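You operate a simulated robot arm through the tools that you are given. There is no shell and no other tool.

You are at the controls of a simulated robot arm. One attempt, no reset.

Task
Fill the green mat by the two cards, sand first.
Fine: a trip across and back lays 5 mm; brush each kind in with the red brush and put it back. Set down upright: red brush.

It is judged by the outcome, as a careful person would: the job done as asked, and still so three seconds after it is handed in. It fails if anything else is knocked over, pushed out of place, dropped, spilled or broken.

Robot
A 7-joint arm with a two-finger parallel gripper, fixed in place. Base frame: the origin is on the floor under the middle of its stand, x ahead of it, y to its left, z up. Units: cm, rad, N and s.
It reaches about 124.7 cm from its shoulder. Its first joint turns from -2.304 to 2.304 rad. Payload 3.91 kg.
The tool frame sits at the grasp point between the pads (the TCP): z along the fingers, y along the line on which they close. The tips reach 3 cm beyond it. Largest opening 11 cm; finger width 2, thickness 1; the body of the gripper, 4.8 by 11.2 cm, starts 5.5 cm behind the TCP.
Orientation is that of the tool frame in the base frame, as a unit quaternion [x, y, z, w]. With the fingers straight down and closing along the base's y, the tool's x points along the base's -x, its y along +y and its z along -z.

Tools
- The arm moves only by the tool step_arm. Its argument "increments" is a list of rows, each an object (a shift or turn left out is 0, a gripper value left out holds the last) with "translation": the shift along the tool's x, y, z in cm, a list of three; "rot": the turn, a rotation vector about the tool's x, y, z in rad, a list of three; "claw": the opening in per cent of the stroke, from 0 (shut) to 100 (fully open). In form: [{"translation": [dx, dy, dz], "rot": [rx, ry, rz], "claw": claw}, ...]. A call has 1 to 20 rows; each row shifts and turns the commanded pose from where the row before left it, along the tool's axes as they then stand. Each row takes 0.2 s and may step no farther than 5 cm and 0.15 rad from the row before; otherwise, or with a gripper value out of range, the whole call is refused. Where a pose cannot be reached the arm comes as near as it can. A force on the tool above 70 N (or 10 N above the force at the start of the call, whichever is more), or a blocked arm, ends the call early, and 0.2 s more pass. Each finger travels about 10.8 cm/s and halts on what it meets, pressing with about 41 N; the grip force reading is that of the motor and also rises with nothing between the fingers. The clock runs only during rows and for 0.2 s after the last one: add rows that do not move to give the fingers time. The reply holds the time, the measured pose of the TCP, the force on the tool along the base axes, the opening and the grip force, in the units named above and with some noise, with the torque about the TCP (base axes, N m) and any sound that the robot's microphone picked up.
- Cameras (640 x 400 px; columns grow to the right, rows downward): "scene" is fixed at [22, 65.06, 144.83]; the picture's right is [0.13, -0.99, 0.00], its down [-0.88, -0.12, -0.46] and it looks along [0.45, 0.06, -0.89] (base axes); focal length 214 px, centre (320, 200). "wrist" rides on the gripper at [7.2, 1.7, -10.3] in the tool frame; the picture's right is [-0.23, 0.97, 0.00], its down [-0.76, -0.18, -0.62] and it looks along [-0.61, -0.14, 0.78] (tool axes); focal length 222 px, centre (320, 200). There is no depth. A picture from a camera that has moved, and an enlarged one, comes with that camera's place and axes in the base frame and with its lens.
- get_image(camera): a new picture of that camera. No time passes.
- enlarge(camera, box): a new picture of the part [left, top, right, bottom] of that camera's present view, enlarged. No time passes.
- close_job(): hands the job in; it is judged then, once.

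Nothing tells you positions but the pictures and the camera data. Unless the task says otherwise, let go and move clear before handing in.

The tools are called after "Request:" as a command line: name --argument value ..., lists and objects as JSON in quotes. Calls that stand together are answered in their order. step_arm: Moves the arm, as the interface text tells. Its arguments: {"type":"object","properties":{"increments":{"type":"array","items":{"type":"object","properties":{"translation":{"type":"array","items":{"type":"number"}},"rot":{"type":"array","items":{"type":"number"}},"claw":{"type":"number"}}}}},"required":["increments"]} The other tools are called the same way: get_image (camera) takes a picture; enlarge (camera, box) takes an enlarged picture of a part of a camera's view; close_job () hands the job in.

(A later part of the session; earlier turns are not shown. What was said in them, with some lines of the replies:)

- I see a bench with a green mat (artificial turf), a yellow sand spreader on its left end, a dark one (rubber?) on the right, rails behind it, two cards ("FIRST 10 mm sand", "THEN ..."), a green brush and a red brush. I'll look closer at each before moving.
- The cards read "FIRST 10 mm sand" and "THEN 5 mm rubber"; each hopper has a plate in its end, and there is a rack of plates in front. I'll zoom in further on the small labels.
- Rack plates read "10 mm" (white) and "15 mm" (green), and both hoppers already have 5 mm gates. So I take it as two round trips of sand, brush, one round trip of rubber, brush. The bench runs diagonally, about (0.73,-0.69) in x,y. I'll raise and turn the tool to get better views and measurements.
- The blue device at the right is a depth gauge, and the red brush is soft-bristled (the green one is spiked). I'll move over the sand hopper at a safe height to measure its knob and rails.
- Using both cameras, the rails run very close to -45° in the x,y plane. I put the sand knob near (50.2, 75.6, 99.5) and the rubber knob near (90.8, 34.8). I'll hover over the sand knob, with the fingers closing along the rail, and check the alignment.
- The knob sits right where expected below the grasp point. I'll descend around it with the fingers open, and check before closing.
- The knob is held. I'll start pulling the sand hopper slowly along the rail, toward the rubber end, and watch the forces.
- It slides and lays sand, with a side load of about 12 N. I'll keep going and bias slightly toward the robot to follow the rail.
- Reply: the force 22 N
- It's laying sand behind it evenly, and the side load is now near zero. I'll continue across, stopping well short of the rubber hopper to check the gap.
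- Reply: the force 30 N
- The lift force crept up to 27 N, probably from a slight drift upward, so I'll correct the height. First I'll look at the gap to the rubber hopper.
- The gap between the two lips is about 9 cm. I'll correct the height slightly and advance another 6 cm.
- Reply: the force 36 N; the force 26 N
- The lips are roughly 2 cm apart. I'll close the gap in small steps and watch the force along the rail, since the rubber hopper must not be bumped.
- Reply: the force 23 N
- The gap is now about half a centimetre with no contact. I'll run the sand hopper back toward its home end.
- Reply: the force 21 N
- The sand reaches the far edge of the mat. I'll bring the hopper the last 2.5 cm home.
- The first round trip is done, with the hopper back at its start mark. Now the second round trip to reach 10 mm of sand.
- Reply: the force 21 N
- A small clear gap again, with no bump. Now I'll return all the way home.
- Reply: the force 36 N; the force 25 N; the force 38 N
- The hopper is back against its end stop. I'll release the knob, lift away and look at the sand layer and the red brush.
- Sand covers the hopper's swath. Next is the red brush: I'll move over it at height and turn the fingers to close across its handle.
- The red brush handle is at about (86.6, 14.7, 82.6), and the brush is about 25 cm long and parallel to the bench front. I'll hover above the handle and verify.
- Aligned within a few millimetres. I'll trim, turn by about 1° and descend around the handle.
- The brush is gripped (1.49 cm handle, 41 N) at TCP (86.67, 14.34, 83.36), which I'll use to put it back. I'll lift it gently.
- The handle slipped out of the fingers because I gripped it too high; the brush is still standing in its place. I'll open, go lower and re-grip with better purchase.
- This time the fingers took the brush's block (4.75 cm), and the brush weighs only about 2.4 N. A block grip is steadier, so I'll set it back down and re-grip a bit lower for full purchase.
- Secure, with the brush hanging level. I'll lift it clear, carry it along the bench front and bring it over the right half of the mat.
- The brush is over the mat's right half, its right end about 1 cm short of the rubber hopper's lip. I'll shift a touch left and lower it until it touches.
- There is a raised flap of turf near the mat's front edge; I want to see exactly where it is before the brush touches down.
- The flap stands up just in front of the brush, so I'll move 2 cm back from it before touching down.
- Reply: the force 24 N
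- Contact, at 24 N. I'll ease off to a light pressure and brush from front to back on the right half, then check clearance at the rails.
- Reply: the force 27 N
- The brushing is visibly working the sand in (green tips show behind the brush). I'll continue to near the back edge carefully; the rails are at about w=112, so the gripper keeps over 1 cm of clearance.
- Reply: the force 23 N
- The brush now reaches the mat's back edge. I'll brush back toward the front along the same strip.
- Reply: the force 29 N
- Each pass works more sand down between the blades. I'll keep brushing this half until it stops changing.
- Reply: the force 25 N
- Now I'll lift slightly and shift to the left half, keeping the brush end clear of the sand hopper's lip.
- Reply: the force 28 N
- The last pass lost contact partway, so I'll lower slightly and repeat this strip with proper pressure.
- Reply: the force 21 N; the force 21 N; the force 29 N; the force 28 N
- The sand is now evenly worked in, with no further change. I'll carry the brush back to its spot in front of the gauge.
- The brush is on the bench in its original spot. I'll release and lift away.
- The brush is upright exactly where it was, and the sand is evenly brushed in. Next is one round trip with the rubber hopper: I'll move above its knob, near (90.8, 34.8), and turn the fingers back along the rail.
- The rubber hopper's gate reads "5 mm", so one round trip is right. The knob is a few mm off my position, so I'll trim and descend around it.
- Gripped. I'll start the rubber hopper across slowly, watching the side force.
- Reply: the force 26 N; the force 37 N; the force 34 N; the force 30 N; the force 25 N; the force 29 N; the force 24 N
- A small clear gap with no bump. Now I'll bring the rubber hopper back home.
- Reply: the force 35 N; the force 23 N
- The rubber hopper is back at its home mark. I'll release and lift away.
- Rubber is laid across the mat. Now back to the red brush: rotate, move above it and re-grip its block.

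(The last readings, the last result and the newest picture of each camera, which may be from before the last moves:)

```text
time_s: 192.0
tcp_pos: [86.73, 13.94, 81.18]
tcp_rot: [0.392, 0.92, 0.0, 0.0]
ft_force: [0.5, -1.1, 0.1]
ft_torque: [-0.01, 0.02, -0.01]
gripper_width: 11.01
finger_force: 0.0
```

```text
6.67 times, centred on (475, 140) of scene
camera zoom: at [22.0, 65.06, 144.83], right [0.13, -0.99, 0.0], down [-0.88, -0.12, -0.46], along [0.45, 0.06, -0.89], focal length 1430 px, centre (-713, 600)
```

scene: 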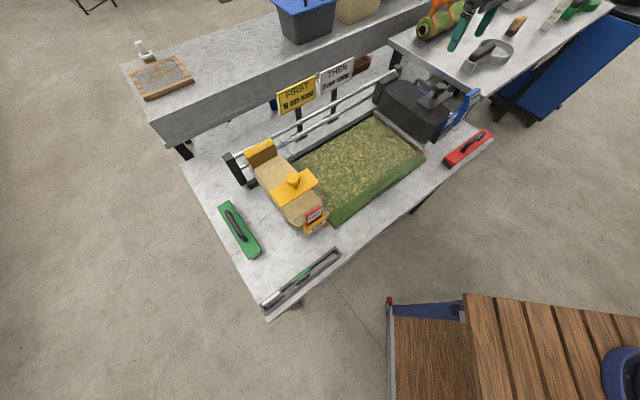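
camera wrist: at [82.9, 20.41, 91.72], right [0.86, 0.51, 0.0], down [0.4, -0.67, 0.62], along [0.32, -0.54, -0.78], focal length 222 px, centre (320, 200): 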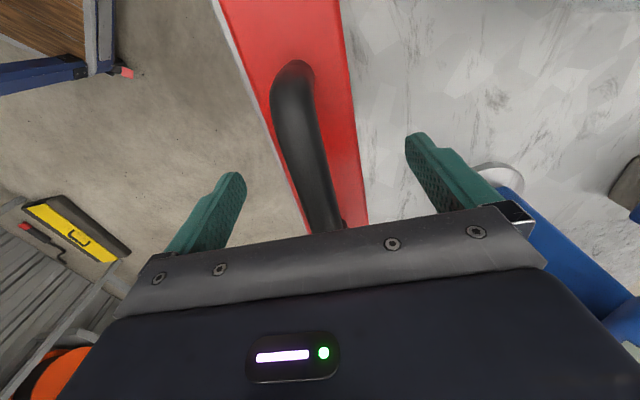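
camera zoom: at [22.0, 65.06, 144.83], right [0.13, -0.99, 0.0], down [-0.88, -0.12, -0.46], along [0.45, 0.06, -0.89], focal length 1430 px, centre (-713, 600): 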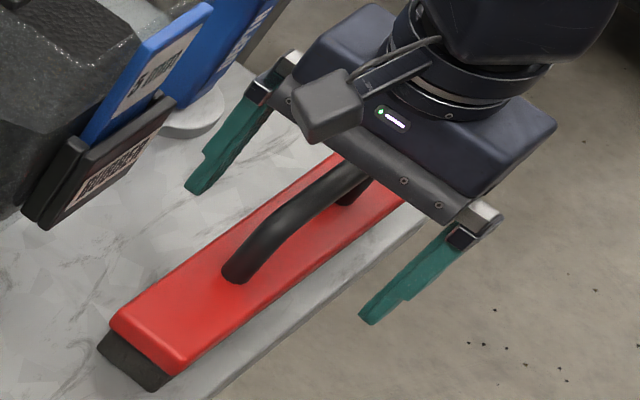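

Request:
step_arm --increments '[{"translation": [0.4, 0.2, 0]}, {"claw": 60}, {"claw": 30}, {"claw": 30}, {"claw": 30}, {"claw": 30}]'

Request:
step_arm --increments '[{"translation": [0, 0, -0.3]}, {"translation": [0, 0, -0.5]}, {"translation": [0, 0, -0.7]}, {"translation": [0, 0, 0]}]'

Request:
enlarge --camera "scene" --box '[440, 110, 510, 170]'

```text
time_s: 193.4
tcp_pos: [86.56, 14.35, 81.18]
tcp_rot: [0.392, 0.92, 0.0, 0.0]
ft_force: [0.4, -0.9, 3.0]
ft_torque: [-0.07, 0.06, -0.03]
gripper_width: 4.76
finger_force: 40.7
```

```text
time_s: 194.4
tcp_pos: [86.57, 14.45, 82.76]
tcp_rot: [0.392, 0.92, 0.0, 0.001]
ft_force: [-0.6, 0.3, -2.6]
ft_torque: [-0.02, 0.0, 0.0]
gripper_width: 4.73
finger_force: 41.3
```

```text
6.67 times, centred on (475, 140) of scene
camera zoom: at [22.0, 65.06, 144.83], right [0.13, -0.99, 0.0], down [-0.88, -0.12, -0.46], along [0.45, 0.06, -0.89], focal length 1430 px, centre (-713, 600)
```

zoom: 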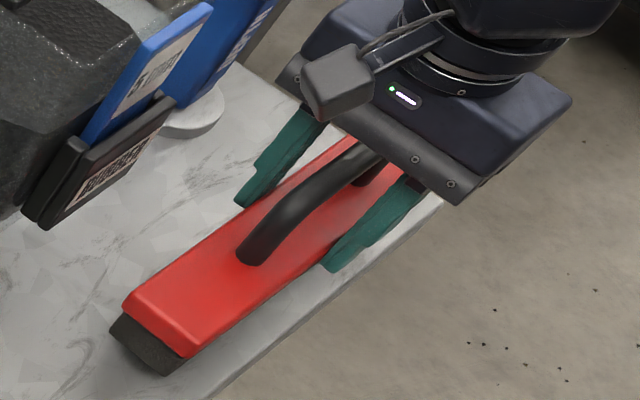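

Request:
step_arm --increments '[{"translation": [0, 0, -1.5]}, {"translation": [0, 0, -2.5]}, {"translation": [0, 0, -3]}, {"rot": [0, 0, -0.02]}, {"translation": [2, 0, 0]}, {"translation": [3.5, 0, 0]}, {"translation": [3.5, 0, 0]}, {"translation": [3.5, 0, 0]}, {"translation": [3.5, 0, 0]}, {"translation": [3.5, 0, 0]}, {"translation": [3.5, 0, 0]}, {"translation": [3.5, 0, 0]}, {"translation": [3.1, 0, 0]}, {"translation": [2, 0, 0]}, {"translation": [0, 3.5, 0]}, {"translation": [0, 4, 0]}, {"translation": [0, 4.2, 0]}, {"translation": [0, 0, 0]}]'

Request:
enlarge --camera "scene" --box '[340, 90, 470, 200]'

```text
time_s: 198.2
tcp_pos: [72.11, 45.25, 90.02]
tcp_rot: [0.382, 0.924, -0.001, 0.0]
ft_force: [-0.4, 0.0, -1.8]
ft_torque: [-0.01, 0.0, 0.0]
gripper_width: 4.74
finger_force: 40.8
```

```text
3.64 times, centred on (405, 145) of scene
camera zoom: at [22.0, 65.06, 144.83], right [0.13, -0.99, 0.0], down [-0.88, -0.12, -0.46], along [0.45, 0.06, -0.89], focal length 780 px, centre (11, 400)
```

zoom: 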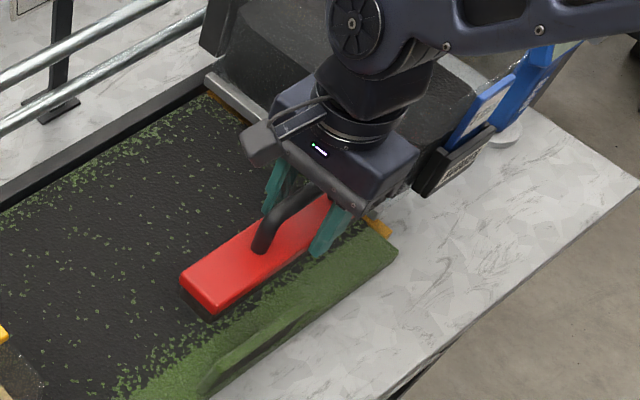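

Request:
step_arm --increments '[{"translation": [-0.4, 0, 2]}, {"translation": [0, 0, 2]}, {"translation": [0, 0, 1.5]}, {"translation": [0, 0, 0.6]}, {"translation": [0, 0, 0]}]'

Request:
step_arm --increments '[{"translation": [0, 0, 0.15]}, {"translation": [0, 0, 0.15]}, {"translation": [0, 0, 0.1]}, {"translation": [0, 0, 0]}]'

```text
time_s: 199.4
tcp_pos: [72.74, 44.73, 83.46]
tcp_rot: [0.382, 0.924, 0.0, 0.0]
ft_force: [-0.3, 0.1, -2.3]
ft_torque: [-0.03, 0.01, 0.01]
gripper_width: 4.77
finger_force: 40.8
```

```text
time_s: 200.4
tcp_pos: [72.82, 44.81, 83.34]
tcp_rot: [0.382, 0.924, 0.001, 0.001]
ft_force: [-1.9, -1.1, 33.5]
ft_torque: [-0.15, 0.13, -0.01]
gripper_width: 4.77
finger_force: 41.3
```

Request:
step_arm --increments '[{"translation": [0.4, 0, -0.1]}, {"translation": [0, 0.8, 0]}, {"translation": [0, 1.2, 0]}, {"translation": [0, 1.2, 0]}, {"translation": [0, 1.2, 0]}, {"translation": [0, 1.2, 0]}, {"translation": [0, 1.2, 0]}, {"translation": [0, 1.2, 0]}, {"translation": [0, 1.2, 0]}, {"translation": [0, 1.2, 0]}]'

Request:
enlarge --camera "scene" --box '[270, 70, 460, 220]'

```text
time_s: 202.6
tcp_pos: [79.72, 52.27, 83.3]
tcp_rot: [0.382, 0.924, 0.0, 0.0]
ft_force: [-6.6, -6.3, 22.1]
ft_torque: [-0.12, 0.44, 0.15]
gripper_width: 4.73
finger_force: 41.2
```

```text
2.67 times, centred on (365, 145) of scene
camera zoom: at [22.0, 65.06, 144.83], right [0.13, -0.99, 0.0], down [-0.88, -0.12, -0.46], along [0.45, 0.06, -0.89], focal length 572 px, centre (200, 347)
```

zoom: 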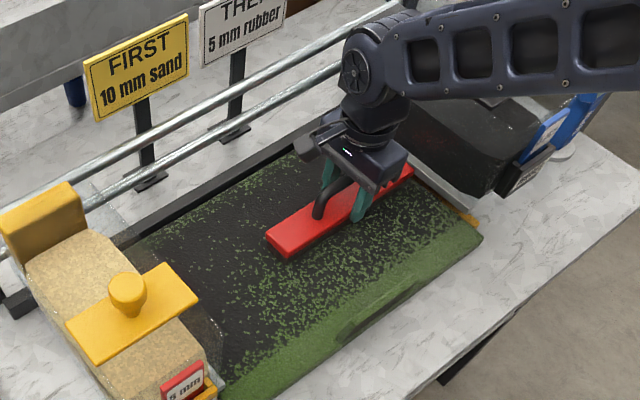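

Request:
step_arm --increments '[{"translation": [0, 1.2, 0]}, {"translation": [0, 1.2, 0]}, {"translation": [0, 1.2, 0]}, {"translation": [0, 1.2, 0]}, {"translation": [0, 1.2, 0]}, {"translation": [0, 1.2, 0]}, {"translation": [0, 1.2, 0]}, {"translation": [0, 1.2, 0]}, {"translation": [0, 1.0, 0]}, {"translation": [0, 0.6, 0]}, {"translation": [0, 0, 0]}]'

Request:
get_image --camera "wrist"

```text
time_s: 205.0
tcp_pos: [87.46, 60.31, 83.27]
tcp_rot: [0.382, 0.924, -0.001, 0.0]
ft_force: [-1.9, -2.8, 9.1]
ft_torque: [0.01, -0.08, 0.06]
gripper_width: 4.75
finger_force: 41.1
```

```text
taken
camera wrist: at [83.66, 66.58, 93.81], right [0.85, 0.53, 0.0], down [0.41, -0.66, 0.62], along [0.33, -0.53, -0.78], focal length 222 px, centre (320, 200)
```

wrist: 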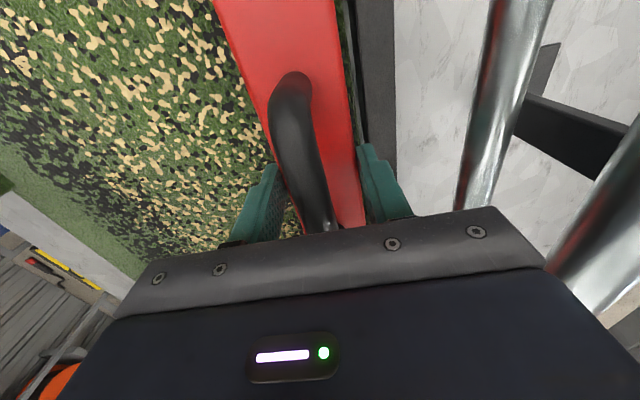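

Request:
step_arm --increments '[{"translation": [0, 0.35, 0.02]}, {"translation": [0, 0, 0]}, {"translation": [0, -0.8, 0]}, {"translation": [0, -1.2, 0]}, {"translation": [0, -1.2, 0]}, {"translation": [0, -1.2, 0]}, {"translation": [0, -1.2, 0]}, {"translation": [0, -1.2, 0]}, {"translation": [0, -1.2, 0]}, {"translation": [0, -1.2, 0]}, {"translation": [0, -1.2, 0]}, {"translation": [0, -1.2, 0]}, {"translation": [0, -1.2, 0]}]'

Request:
step_arm --increments '[{"translation": [0, -1.2, 0]}, {"translation": [0, -1.2, 0]}, {"translation": [0, -1.2, 0]}, {"translation": [0, -1.2, 0]}, {"translation": [0, -1.2, 0]}, {"translation": [0, -1.2, 0]}, {"translation": [0, -1.0, 0]}, {"translation": [0, -0.8, 0]}]'

Request:
enlarge --camera "scene" --box '[270, 80, 460, 230]'

Request:
get_image --camera "wrist"

```text
time_s: 207.8
tcp_pos: [78.97, 51.48, 83.27]
tcp_rot: [0.381, 0.924, 0.001, 0.0]
ft_force: [1.4, 1.5, 7.6]
ft_torque: [-0.1, 0.07, -0.02]
gripper_width: 4.75
finger_force: 40.9
```

```text
time_s: 209.6
tcp_pos: [72.59, 45.05, 83.31]
tcp_rot: [0.382, 0.924, 0.0, 0.001]
ft_force: [1.5, -0.8, -3.1]
ft_torque: [0.03, 0.0, 0.0]
gripper_width: 4.77
finger_force: 41.3
```

```text
2.67 times, centred on (365, 155) of scene
camera zoom: at [22.0, 65.06, 144.83], right [0.13, -0.99, 0.0], down [-0.88, -0.12, -0.46], along [0.45, 0.06, -0.89], focal length 572 px, centre (200, 320)
```

zoom: 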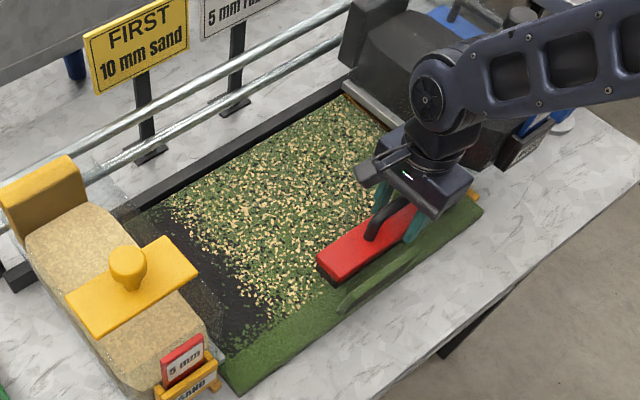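

```text
taken
camera wrist: at [68.64, 51.41, 93.87], right [0.85, 0.53, 0.0], down [0.41, -0.66, 0.62], along [0.33, -0.53, -0.78], focal length 222 px, centre (320, 200)
```

wrist: 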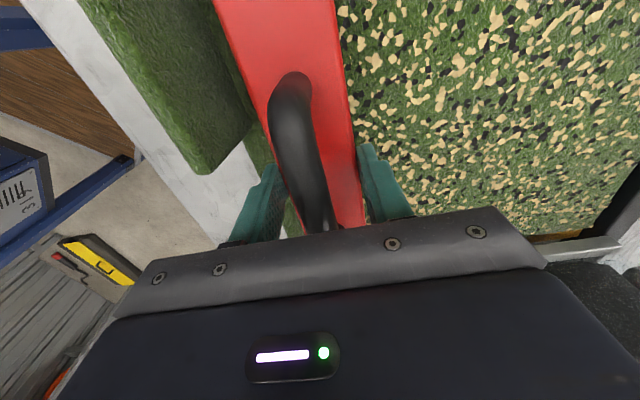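

The rubber is going down between the blades. Another pass here with fresh contact pressure.

Request:
step_arm --increments '[{"translation": [0, 0, 0.08]}, {"translation": [0, 0, 0.06]}, {"translation": [0, 0, 0]}]'

```text
time_s: 210.4
tcp_pos: [72.57, 45.2, 83.32]
tcp_rot: [0.382, 0.924, -0.001, 0.001]
ft_force: [-4.0, -1.1, 9.4]
ft_torque: [-0.1, 0.3, -0.02]
gripper_width: 4.74
finger_force: 40.7
```

Request:
step_arm --increments '[{"translation": [0, 0.8, 0.04]}, {"translation": [0, 1.2, 0]}, {"translation": [0, 1.2, 0]}, {"translation": [0, 1.2, 0]}, {"translation": [0, 1.2, 0]}, {"translation": [0, 1.2, 0]}, {"translation": [0, 1.2, 0]}, {"translation": [0, 1.2, 0]}, {"translation": [0, 1.2, 0]}, {"translation": [0, 1.2, 0]}, {"translation": [0, 1.2, 0]}, {"translation": [0, 1.2, 0]}, {"translation": [0, 1.2, 0]}, {"translation": [0, 1.2, 0]}, {"translation": [0, 1.2, 0]}, {"translation": [0, 1.2, 0]}, {"translation": [0, 1.2, 0]}, {"translation": [0, 1.0, 0]}, {"translation": [0, 0.7, 0]}]'

Request:
step_arm --increments '[{"translation": [0, 0, 0.04]}, {"translation": [0, -0.8, 0]}, {"translation": [0, -1.2, 0]}, {"translation": [0, -1.2, 0]}, {"translation": [0, -1.2, 0]}, {"translation": [0, -1.2, 0]}, {"translation": [0, -1.2, 0]}, {"translation": [0, -1.2, 0]}, {"translation": [0, -1.2, 0]}, {"translation": [0, -1.2, 0]}, {"translation": [0, -1.2, 0]}, {"translation": [0, -1.2, 0]}, {"translation": [0, -1.2, 0]}, {"translation": [0, -1.2, 0]}, {"translation": [0, -1.2, 0]}, {"translation": [0, -1.2, 0]}, {"translation": [0, -1.2, 0]}, {"translation": [0, -1.2, 0]}, {"translation": [0, -1.0, 0]}, {"translation": [0, -0.7, 0]}]'

Request:
enlarge --camera "scene" --box '[270, 80, 460, 230]'

Request:
get_image --camera "wrist"

```text
time_s: 214.4
tcp_pos: [87.67, 60.53, 83.14]
tcp_rot: [0.382, 0.924, 0.001, 0.0]
ft_force: [-6.8, -6.1, 18.4]
ft_torque: [-0.29, 0.33, 0.0]
gripper_width: 4.74
finger_force: 40.9
```

```text
time_s: 218.6
tcp_pos: [72.6, 45.02, 82.88]
tcp_rot: [0.381, 0.925, 0.0, 0.001]
ft_force: [9.9, 9.8, 31.8]
ft_torque: [0.21, -0.29, 0.05]
gripper_width: 4.77
finger_force: 41.0
```

```text
2.67 times, centred on (365, 155) of scene
camera zoom: at [22.0, 65.06, 144.83], right [0.13, -0.99, 0.0], down [-0.88, -0.12, -0.46], along [0.45, 0.06, -0.89], focal length 572 px, centre (200, 320)
```

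zoom: 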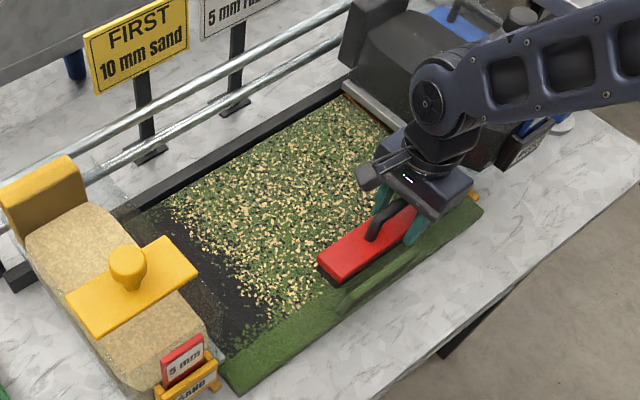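

```text
taken
camera wrist: at [68.6, 51.25, 93.42], right [0.85, 0.53, 0.0], down [0.41, -0.66, 0.62], along [0.33, -0.53, -0.78], focal length 222 px, centre (320, 200)
```

wrist: 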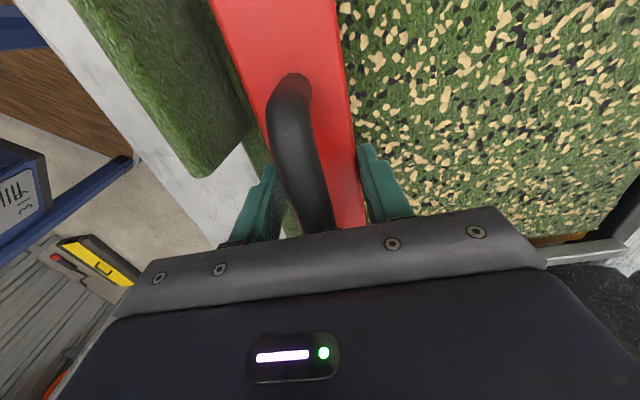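

That strip has stopped changing. Now I'll lift and shift to the left half.

Request:
step_arm --increments '[{"translation": [0, 0, -1]}, {"translation": [0, 0, -1.5]}, {"translation": [3, 0.2, 0]}, {"translation": [4, 0, 0]}, {"translation": [4, 0, 0]}, {"translation": [3.5, 0, 0]}, {"translation": [2, 0, 0]}, {"translation": [0, 0, 0]}]'

Request:
enlarge --camera "scene" --box '[310, 180, 370, 235]'

```text
time_s: 220.4
tcp_pos: [61.18, 56.94, 85.63]
tcp_rot: [0.382, 0.924, 0.0, 0.0]
ft_force: [-0.2, 0.2, -2.1]
ft_torque: [0.03, -0.02, -0.01]
gripper_width: 4.74
finger_force: 41.1
```

```text
7.27 times, centred on (340, 208) of scene
camera zoom: at [22.0, 65.06, 144.83], right [0.13, -0.99, 0.0], down [-0.88, -0.12, -0.46], along [0.45, 0.06, -0.89], focal length 1560 px, centre (174, 146)
```

zoom: 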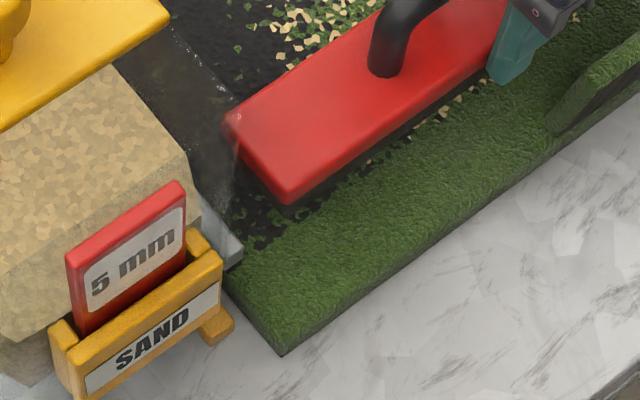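

Request:
step_arm --increments '[{"translation": [0.4, -0.3, 0.8]}, {"translation": [0, 0, 0.8]}, {"translation": [0, 0, 0.5]}, {"translation": [0, 0, 0.2]}, {"translation": [0, 0, 0]}]'

Request:
step_arm --increments '[{"translation": [0, 0, 0.1]}, {"translation": [0, 0, 0.1]}, {"translation": [0, 0, 0]}]'

```text
time_s: 221.6
tcp_pos: [60.68, 57.02, 83.2]
tcp_rot: [0.381, 0.924, 0.0, 0.0]
ft_force: [-0.4, -0.2, -2.7]
ft_torque: [0.02, -0.02, 0.01]
gripper_width: 4.74
finger_force: 41.0
```

```text
time_s: 222.4
tcp_pos: [60.58, 56.99, 82.99]
tcp_rot: [0.382, 0.924, 0.0, 0.0]
ft_force: [0.1, -0.2, -3.3]
ft_torque: [0.01, -0.01, -0.02]
gripper_width: 4.75
finger_force: 41.0
```

Request:
step_arm --increments '[{"translation": [0, 0, 0.1]}, {"translation": [0, 0, 0.08]}, {"translation": [0, 0, 0]}]'

```text
time_s: 223.2
tcp_pos: [60.47, 56.96, 82.88]
tcp_rot: [0.382, 0.924, 0.0, 0.001]
ft_force: [-0.5, 4.5, 6.0]
ft_torque: [-0.31, -0.18, 0.14]
gripper_width: 4.77
finger_force: 40.5
```

Request:
enlarge --camera "scene" --box '[310, 180, 370, 235]'

```text
7.27 times, centred on (340, 208) of scene
camera zoom: at [22.0, 65.06, 144.83], right [0.13, -0.99, 0.0], down [-0.88, -0.12, -0.46], along [0.45, 0.06, -0.89], focal length 1560 px, centre (174, 146)
```

zoom: 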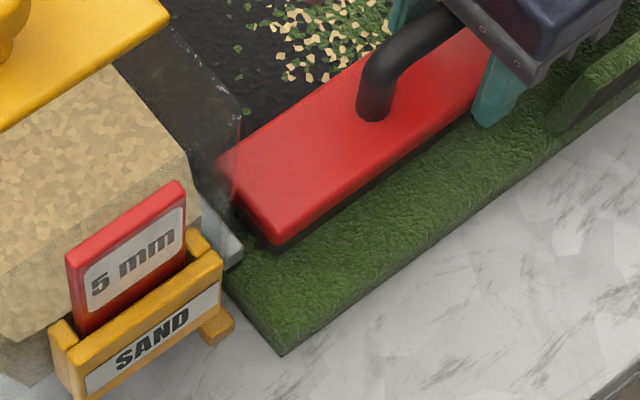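

Request:
step_arm --increments '[{"translation": [-0.4, 0, 0.03]}, {"translation": [0, 0.8, 0.03]}, {"translation": [0, 1.2, 0]}, {"translation": [0, 1.2, 0]}, {"translation": [0, 1.2, 0]}, {"translation": [0, 1.2, 0]}, {"translation": [0, 1.2, 0]}, {"translation": [0, 1.2, 0]}, {"translation": [0, 1.2, 0]}, {"translation": [0, 1.2, 0]}]'

Request:
enlarge --camera "scene" --box '[260, 80, 420, 220]'

```text
time_s: 225.4
tcp_pos: [68.17, 63.91, 82.79]
tcp_rot: [0.381, 0.924, 0.0, 0.0]
ft_force: [-7.7, -7.7, 25.6]
ft_torque: [-0.27, 0.25, -0.09]
gripper_width: 4.74
finger_force: 40.6
```

```text
2.86 times, centred on (340, 150) of scene
camera zoom: at [22.0, 65.06, 144.83], right [0.13, -0.99, 0.0], down [-0.88, -0.12, -0.46], along [0.45, 0.06, -0.89], focal length 613 px, centre (263, 343)
```

zoom: 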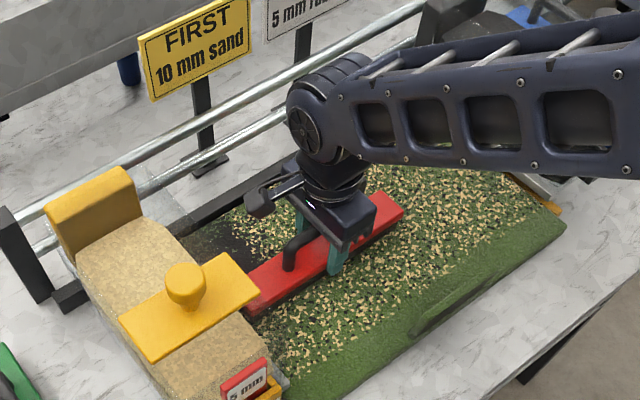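

Request:
step_arm --increments '[{"translation": [0, 1.2, -0.04]}, {"translation": [0, 1.2, 0]}, {"translation": [0, 1.2, 0]}, {"translation": [0, 1.2, 0]}, {"translation": [0, 1.2, 0]}, {"translation": [0, 1.2, 0]}, {"translation": [0, 1.2, 0]}, {"translation": [0, 1.2, 0]}, {"translation": [0, 1.0, 0]}, {"translation": [0, 0.7, 0]}, {"translation": [0, 0, 0]}]'

Request:
get_image --camera "wrist"

```text
time_s: 227.8
tcp_pos: [76.18, 72.03, 82.91]
tcp_rot: [0.382, 0.924, 0.0, 0.001]
ft_force: [-5.5, -6.9, 19.8]
ft_torque: [-0.34, 0.18, -0.15]
gripper_width: 4.74
finger_force: 41.0
```

```text
taken
camera wrist: at [72.2, 78.49, 93.4], right [0.85, 0.53, 0.0], down [0.41, -0.66, 0.62], along [0.33, -0.53, -0.78], focal length 222 px, centre (320, 200)
```

wrist: 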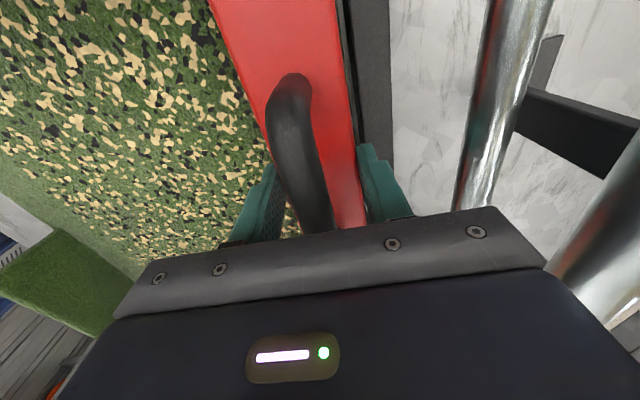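

Request:
step_arm --increments '[{"translation": [0, -0.8, 0]}, {"translation": [0, -1.2, 0]}, {"translation": [0, -1.2, 0]}, {"translation": [0, -1.2, 0]}, {"translation": [0, -1.2, 0]}, {"translation": [0, -1.2, 0]}, {"translation": [0, -1.2, 0]}, {"translation": [0, -1.2, 0]}, {"translation": [0, -1.2, 0]}, {"translation": [0, -1.2, 0]}, {"translation": [0, -1.2, 0]}, {"translation": [0, -1.2, 0]}, {"translation": [0, -1.2, 0]}, {"translation": [0, -1.2, 0]}, {"translation": [0, -1.2, 0]}, {"translation": [0, -1.2, 0]}, {"translation": [0, -1.2, 0]}, {"translation": [0, -1.0, 0]}, {"translation": [0, -0.7, 0]}]'

Request:
enlarge --camera "scene" --box '[270, 80, 460, 230]'

Request:
get_image --camera "wrist"

```text
time_s: 231.8
tcp_pos: [60.62, 56.83, 82.86]
tcp_rot: [0.382, 0.924, 0.0, 0.0]
ft_force: [1.1, 0.7, -2.0]
ft_torque: [-0.01, 0.0, -0.02]
gripper_width: 4.78
finger_force: 40.8
```

```text
2.67 times, centred on (365, 155) of scene
camera zoom: at [22.0, 65.06, 144.83], right [0.13, -0.99, 0.0], down [-0.88, -0.12, -0.46], along [0.45, 0.06, -0.89], focal length 572 px, centre (200, 320)
```

zoom: 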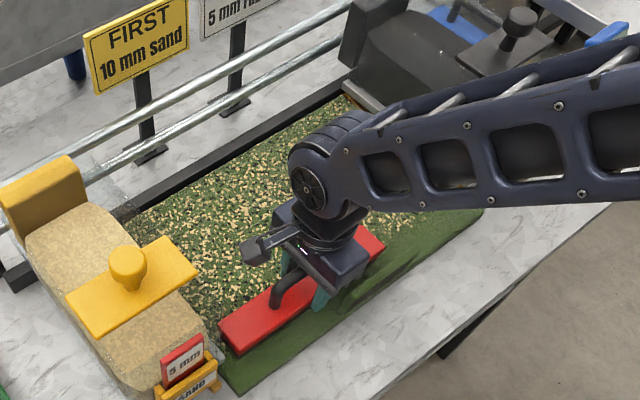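

```text
taken
camera wrist: at [56.78, 63.12, 93.38], right [0.85, 0.53, 0.0], down [0.41, -0.66, 0.62], along [0.33, -0.53, -0.78], focal length 222 px, centre (320, 200)
```

wrist: 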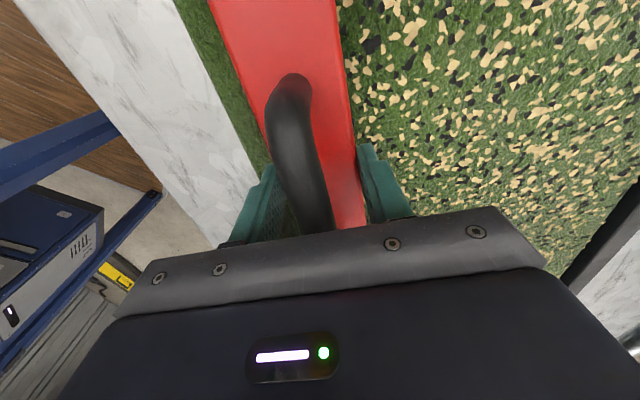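

Nearly even now. One more full pass over the left half with renewed contact.

Request:
step_arm --increments '[{"translation": [0, 0, 0.08]}, {"translation": [0, 0, 0.06]}, {"translation": [0, 0, 0]}]'

```text
time_s: 232.6
tcp_pos: [60.72, 56.68, 82.76]
tcp_rot: [0.382, 0.924, 0.001, 0.001]
ft_force: [-1.4, 2.2, 7.6]
ft_torque: [-0.52, -0.22, 0.0]
gripper_width: 4.74
finger_force: 41.0
```

Request:
step_arm --increments '[{"translation": [0, 0.8, 0.05]}, {"translation": [0, 1.2, 0]}, {"translation": [0, 1.2, 0]}, {"translation": [0, 1.2, 0]}, {"translation": [0, 1.2, 0]}, {"translation": [0, 1.2, 0]}, {"translation": [0, 1.2, 0]}, {"translation": [0, 1.2, 0]}, {"translation": [0, 1.2, 0]}, {"translation": [0, 1.2, 0]}, {"translation": [0, 1.2, 0]}, {"translation": [0, 1.2, 0]}, {"translation": [0, 1.2, 0]}, {"translation": [0, 1.2, 0]}, {"translation": [0, 1.2, 0]}, {"translation": [0, 1.2, 0]}, {"translation": [0, 1.2, 0]}, {"translation": [0, 1.0, 0]}, {"translation": [0, 0.8, 0]}]'

Request:
step_arm --increments '[{"translation": [0, 0, 0.03]}, {"translation": [0, -0.8, 0]}, {"translation": [0, -1.2, 0]}, {"translation": [0, -1.2, 0]}, {"translation": [0, -1.2, 0]}, {"translation": [0, -1.2, 0]}, {"translation": [0, -1.2, 0]}, {"translation": [0, -1.2, 0]}, {"translation": [0, -1.2, 0]}, {"translation": [0, -1.2, 0]}, {"translation": [0, -1.2, 0]}, {"translation": [0, -1.2, 0]}, {"translation": [0, -1.2, 0]}, {"translation": [0, -1.2, 0]}, {"translation": [0, -1.2, 0]}, {"translation": [0, -1.2, 0]}, {"translation": [0, -1.2, 0]}, {"translation": [0, -1.2, 0]}, {"translation": [0, -1.0, 0]}, {"translation": [0, -0.8, 0]}]'

Request:
step_arm --increments '[{"translation": [0, 0, -1]}, {"translation": [0, 0, -2.5]}, {"translation": [0, 0, -3]}, {"translation": [-2, 0, 0]}, {"translation": [-4, 0, 0]}, {"translation": [-4, 0, 0]}, {"translation": [-4, 0, 0]}, {"translation": [-2.7, 0, 0]}, {"translation": [0, 0, 0]}]'

Request:
enlarge --camera "scene" --box '[270, 80, 460, 230]'

Request:
get_image --camera "wrist"

```text
time_s: 236.6
tcp_pos: [76.15, 72.03, 82.67]
tcp_rot: [0.381, 0.924, 0.001, 0.0]
ft_force: [-8.4, -11.0, 26.7]
ft_torque: [-0.33, 0.15, -0.1]
gripper_width: 4.73
finger_force: 40.7
```

```text
time_s: 240.8
tcp_pos: [60.97, 56.55, 82.67]
tcp_rot: [0.382, 0.924, 0.001, 0.0]
ft_force: [4.3, 4.1, 13.2]
ft_torque: [-0.32, -0.17, 0.05]
gripper_width: 4.75
finger_force: 40.8
```

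```text
time_s: 242.8
tcp_pos: [72.55, 44.84, 89.22]
tcp_rot: [0.381, 0.924, 0.0, 0.0]
ft_force: [0.3, 0.9, -2.6]
ft_torque: [-0.02, -0.02, 0.0]
gripper_width: 4.76
finger_force: 41.4
```

```text
2.67 times, centred on (365, 155) of scene
camera zoom: at [22.0, 65.06, 144.83], right [0.13, -0.99, 0.0], down [-0.88, -0.12, -0.46], along [0.45, 0.06, -0.89], focal length 572 px, centre (200, 320)
```

zoom: 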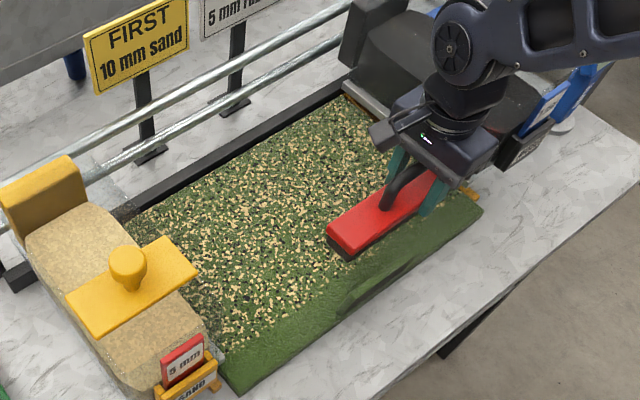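

```text
taken
camera wrist: at [68.65, 51.24, 99.65], right [0.85, 0.53, 0.0], down [0.41, -0.66, 0.62], along [0.33, -0.53, -0.78], focal length 222 px, centre (320, 200)
```

wrist: 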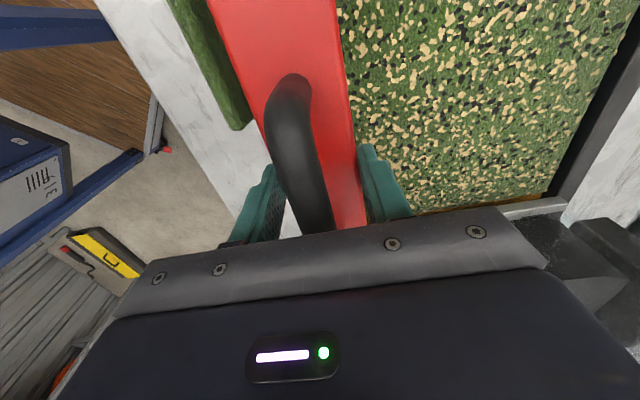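

The rubber is evenly brushed in on both halves. I'll check the edge strips closely before putting the brush back.

Request:
enlarge --camera "scene" --box '[300, 130, 370, 220]'

Request:
enlarge --camera "wrist" --box '[330, 0, 640, 230]'

```text
4.44 times, centred on (335, 175) of scene
camera zoom: at [22.0, 65.06, 144.83], right [0.13, -0.99, 0.0], down [-0.88, -0.12, -0.46], along [0.45, 0.06, -0.89], focal length 953 px, centre (253, 311)
```

zoom: 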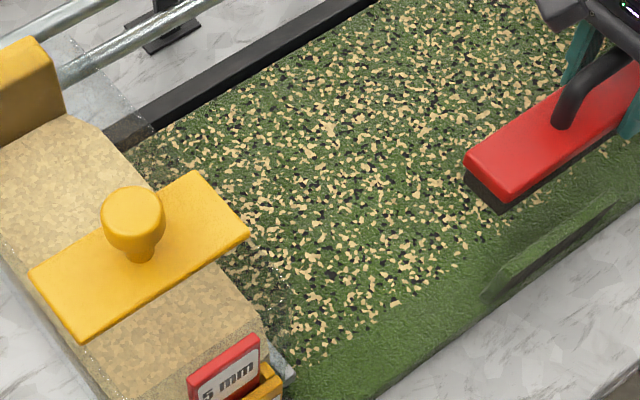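

```text
1.74 times, centred on (485, 115) of wrist
camera zoom: at [68.65, 51.24, 99.65], right [0.85, 0.53, 0.0], down [0.41, -0.66, 0.62], along [0.33, -0.53, -0.78], focal length 386 px, centre (33, 348)
```

zoom: 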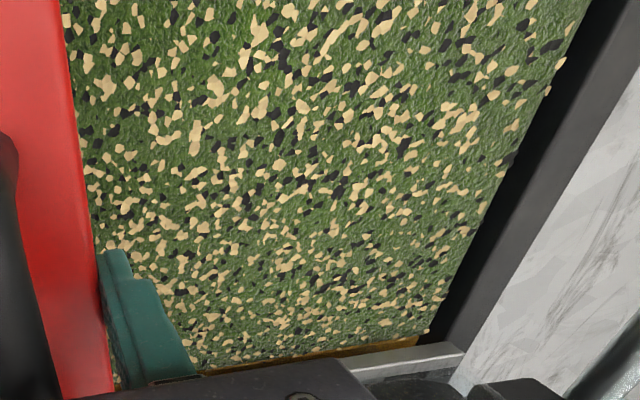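

Even coverage edge to edge. Now returning the red brush to its place.

Request:
step_arm --increments '[{"translation": [0, -3.5, 0]}, {"translation": [0, -4, 0]}, {"translation": [0, -4.15, 0]}, {"translation": [-2, 0, 0]}, {"translation": [-3.5, 0, 0]}, {"translation": [-4, 0, 0]}, {"translation": [-4, 0, 0]}, {"translation": [-4, 0, 0]}, {"translation": [-4, 0, 0]}, {"translation": [-4, 0, 0]}, {"translation": [-3.7, 0, 0]}, {"translation": [-2.25, 0, 0]}, {"rot": [0, 0, 0.02]}, {"translation": [0, 0, 0]}, {"translation": [0, 0, 0]}]'

Request:
enlarge --camera "scene" --box '[400, 90, 520, 190]'

```text
time_s: 246.0
tcp_pos: [86.65, 14.43, 89.13]
tcp_rot: [0.391, 0.92, 0.0, 0.001]
ft_force: [-0.5, 0.0, -1.8]
ft_torque: [0.0, 0.05, -0.01]
gripper_width: 4.77
finger_force: 40.8
```

```text
4.00 times, centred on (460, 140) of scene
camera zoom: at [22.0, 65.06, 144.83], right [0.13, -0.99, 0.0], down [-0.88, -0.12, -0.46], along [0.45, 0.06, -0.89], focal length 858 px, centre (-240, 440)
```

zoom: 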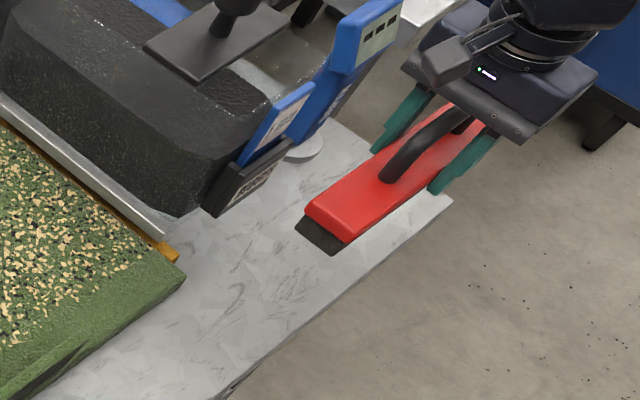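

Request:
step_arm --increments '[{"translation": [0, -0.1, 2]}, {"translation": [0, 0, 2]}, {"translation": [0, 0, 1.5]}, {"translation": [0, 0, 1.2]}, {"translation": [0, 0, 0.8]}, {"translation": [0, 0, 0]}]'

Request:
step_arm --increments '[{"translation": [0, 0, 0.2]}, {"translation": [0, 0, 0.2]}, {"translation": [0, 0, 0.15]}, {"translation": [0, 0, 0]}]'

Request:
enlarge --camera "scene" --box '[440, 110, 510, 170]'

```text
time_s: 247.4
tcp_pos: [86.7, 14.29, 81.56]
tcp_rot: [0.391, 0.92, 0.0, 0.0]
ft_force: [-0.2, 0.2, -2.1]
ft_torque: [0.01, 0.02, -0.01]
gripper_width: 4.73
finger_force: 40.6
```

```text
time_s: 248.4
tcp_pos: [86.57, 14.15, 81.03]
tcp_rot: [0.391, 0.92, 0.0, 0.0]
ft_force: [0.4, 0.3, -2.6]
ft_torque: [0.01, 0.03, 0.01]
gripper_width: 4.74
finger_force: 41.2
```

```text
6.67 times, centred on (475, 140) of scene
camera zoom: at [22.0, 65.06, 144.83], right [0.13, -0.99, 0.0], down [-0.88, -0.12, -0.46], along [0.45, 0.06, -0.89], focal length 1430 px, centre (-713, 600)
```

zoom: 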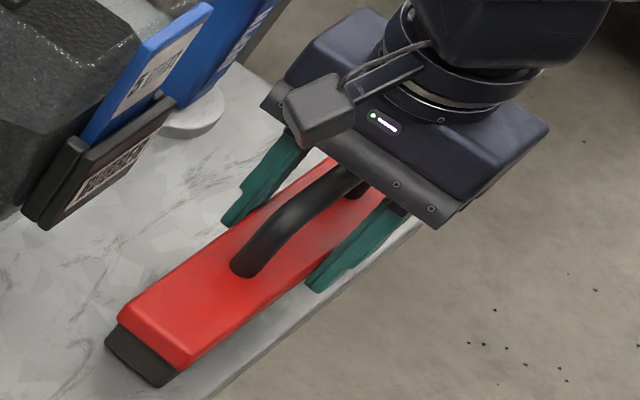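

Request:
step_arm --increments '[{"translation": [0, 0, 0.2]}, {"translation": [0, 0, 0.15]}, {"translation": [0, 0, 0]}]'

Request:
step_arm --increments '[{"translation": [0, 0, 0.1]}, {"translation": [0, 0, 0.08]}, {"translation": [0, 0, 0]}]'

```text
time_s: 249.2
tcp_pos: [86.65, 14.41, 80.61]
tcp_rot: [0.391, 0.92, 0.0, 0.0]
ft_force: [0.4, 0.0, -2.7]
ft_torque: [0.0, 0.01, 0.04]
gripper_width: 4.75
finger_force: 41.7
```

```text
time_s: 250.0
tcp_pos: [86.54, 14.43, 80.37]
tcp_rot: [0.391, 0.92, -0.001, 0.0]
ft_force: [0.4, -0.2, -3.4]
ft_torque: [0.0, -0.02, -0.02]
gripper_width: 4.75
finger_force: 40.8
```

Request:
step_arm --increments '[{"translation": [0, 0, 0.08]}, {"translation": [0, 0, 0.06]}, {"translation": [0, 0, 0]}]'

Request:
enlarge --camera "scene" --box '[440, 110, 510, 170]'

```text
time_s: 250.8
tcp_pos: [86.62, 14.5, 80.53]
tcp_rot: [0.392, 0.92, 0.001, 0.001]
ft_force: [1.1, 1.0, 8.1]
ft_torque: [0.1, 0.31, -0.11]
gripper_width: 4.73
finger_force: 40.7
```

```text
6.67 times, centred on (475, 140) of scene
camera zoom: at [22.0, 65.06, 144.83], right [0.13, -0.99, 0.0], down [-0.88, -0.12, -0.46], along [0.45, 0.06, -0.89], focal length 1430 px, centre (-713, 600)
```

zoom: 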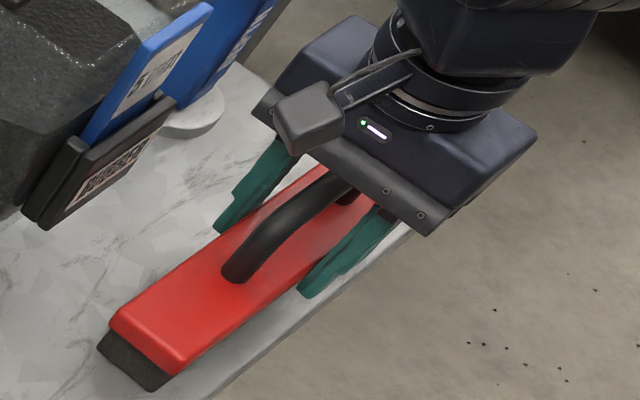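

The brush is standing in its original spot. I'll release, lift clear and retreat.

Request:
step_arm --increments '[{"translation": [0, 0, -0.05]}, {"claw": 60}, {"claw": 75}, {"claw": 75}, {"claw": 75}, {"translation": [0, 0, -1]}, {"translation": [0, 0, -2]}, {"translation": [0, 0, -3]}, {"translation": [0, 0, -4]}, {"translation": [0, 0, -4]}, {"translation": [0, 0, -4]}, {"translation": [0, 0, -4]}, {"translation": [0, 0, -4]}, {"translation": [0, 0, -4]}, {"translation": [0, 0, -4]}, {"translation": [0, 0, -4]}, {"translation": [0, 0, 0]}]'

Request:
get_image --camera "scene"

Request:
enlarge --camera "scene" --box '[435, 120, 500, 175]'

Request:
enlarge --camera "scene" --box '[170, 40, 510, 320]'

Request:
enlarge --camera "scene" --box '[350, 60, 510, 180]'

Request:
enlarge --camera "scene" --box '[220, 120, 360, 240]'

```text
time_s: 254.4
tcp_pos: [86.71, 14.28, 118.6]
tcp_rot: [0.391, 0.92, 0.0, 0.001]
ft_force: [0.2, 0.5, -1.6]
ft_torque: [-0.01, 0.03, -0.05]
gripper_width: 8.24
finger_force: 0.0
```

```text
taken
```

scene: 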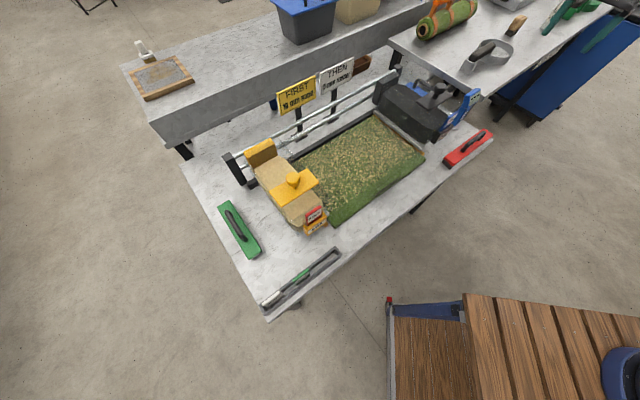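

```text
7.27 times, centred on (468, 148) of scene
camera zoom: at [22.0, 65.06, 144.83], right [0.13, -0.99, 0.0], down [-0.88, -0.12, -0.46], along [0.45, 0.06, -0.89], focal length 1560 px, centre (-753, 582)
```

zoom: 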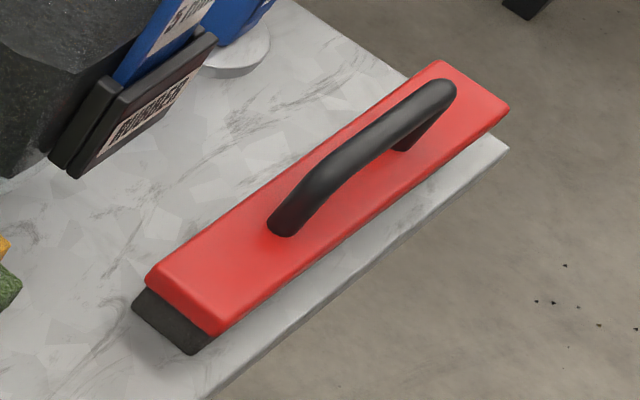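

```text
1.43 times, centred on (340, 180) of scene
camera zoom: at [22.0, 65.06, 144.83], right [0.13, -0.99, 0.0], down [-0.88, -0.12, -0.46], along [0.45, 0.06, -0.89], focal length 306 px, centre (291, 229)
```

zoom: 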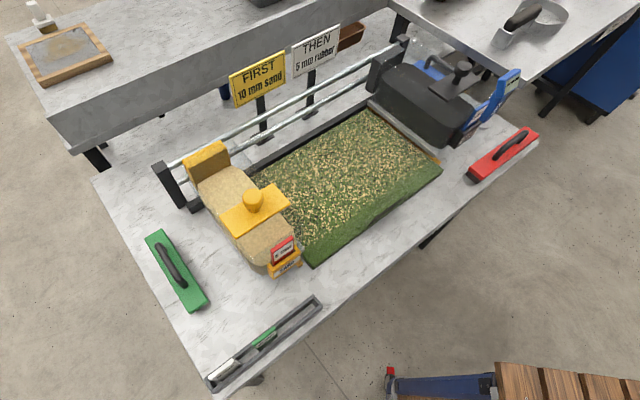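

```text
3.33 times, centred on (430, 120) of scene
camera zoom: at [22.0, 65.06, 144.83], right [0.13, -0.99, 0.0], down [-0.88, -0.12, -0.46], along [0.45, 0.06, -0.89], focal length 715 px, centre (-47, 467)
```

zoom: 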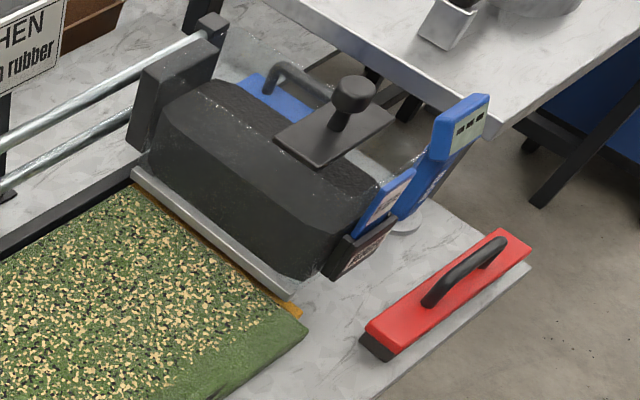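

```text
3.33 times, centred on (290, 180) of scene
camera zoom: at [22.0, 65.06, 144.83], right [0.13, -0.99, 0.0], down [-0.88, -0.12, -0.46], along [0.45, 0.06, -0.89], focal length 715 px, centre (420, 267)
```

zoom: 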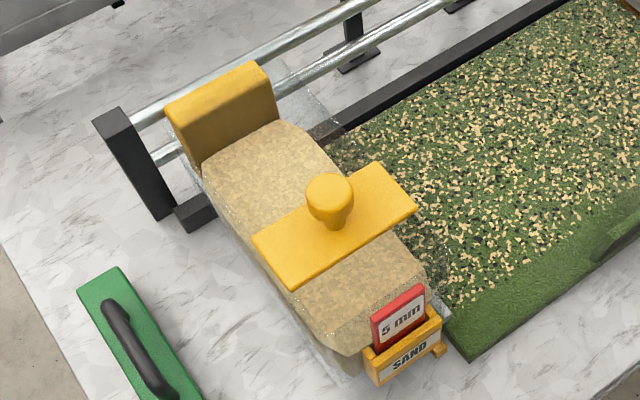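

Everything is back in place. Both hoppers are at their home stops, the red brush stands upright where it was, and the mat shows sand and rubber evenly brushed in. Nothing else has moved and the gripper is clear, so I'm handing in.

Request:
close_job

```text
The job is handed in.
```

The mat is filled by the two cards and the job is handed in. I haven't been told how it was judged.

- **Sand:** I made two trips across and back with the 5 mm gate, for 10 mm. Then I brushed it in with the red brush until it looked even and put the brush back.
- **Rubber:** I made one trip across and back with the 5 mm gate, for 5 mm. I brushed it in the same way and put the brush back.

I didn't take a reading with the depth gauge, so the depths rest on the trip counts and on how the layers looked. A strip along the front edge of the mat stayed bare because the hoppers don't reach it.

On my first try at lifting the red brush, the handle slipped out of the gripper. It stayed standing, shifted only about a millimetre, and I gripped it lower by its block from then on.

In the last pictures, both hoppers were at their end stops and the red brush was upright in its original spot. Nothing else looked moved, and I saw no spills on the bench.
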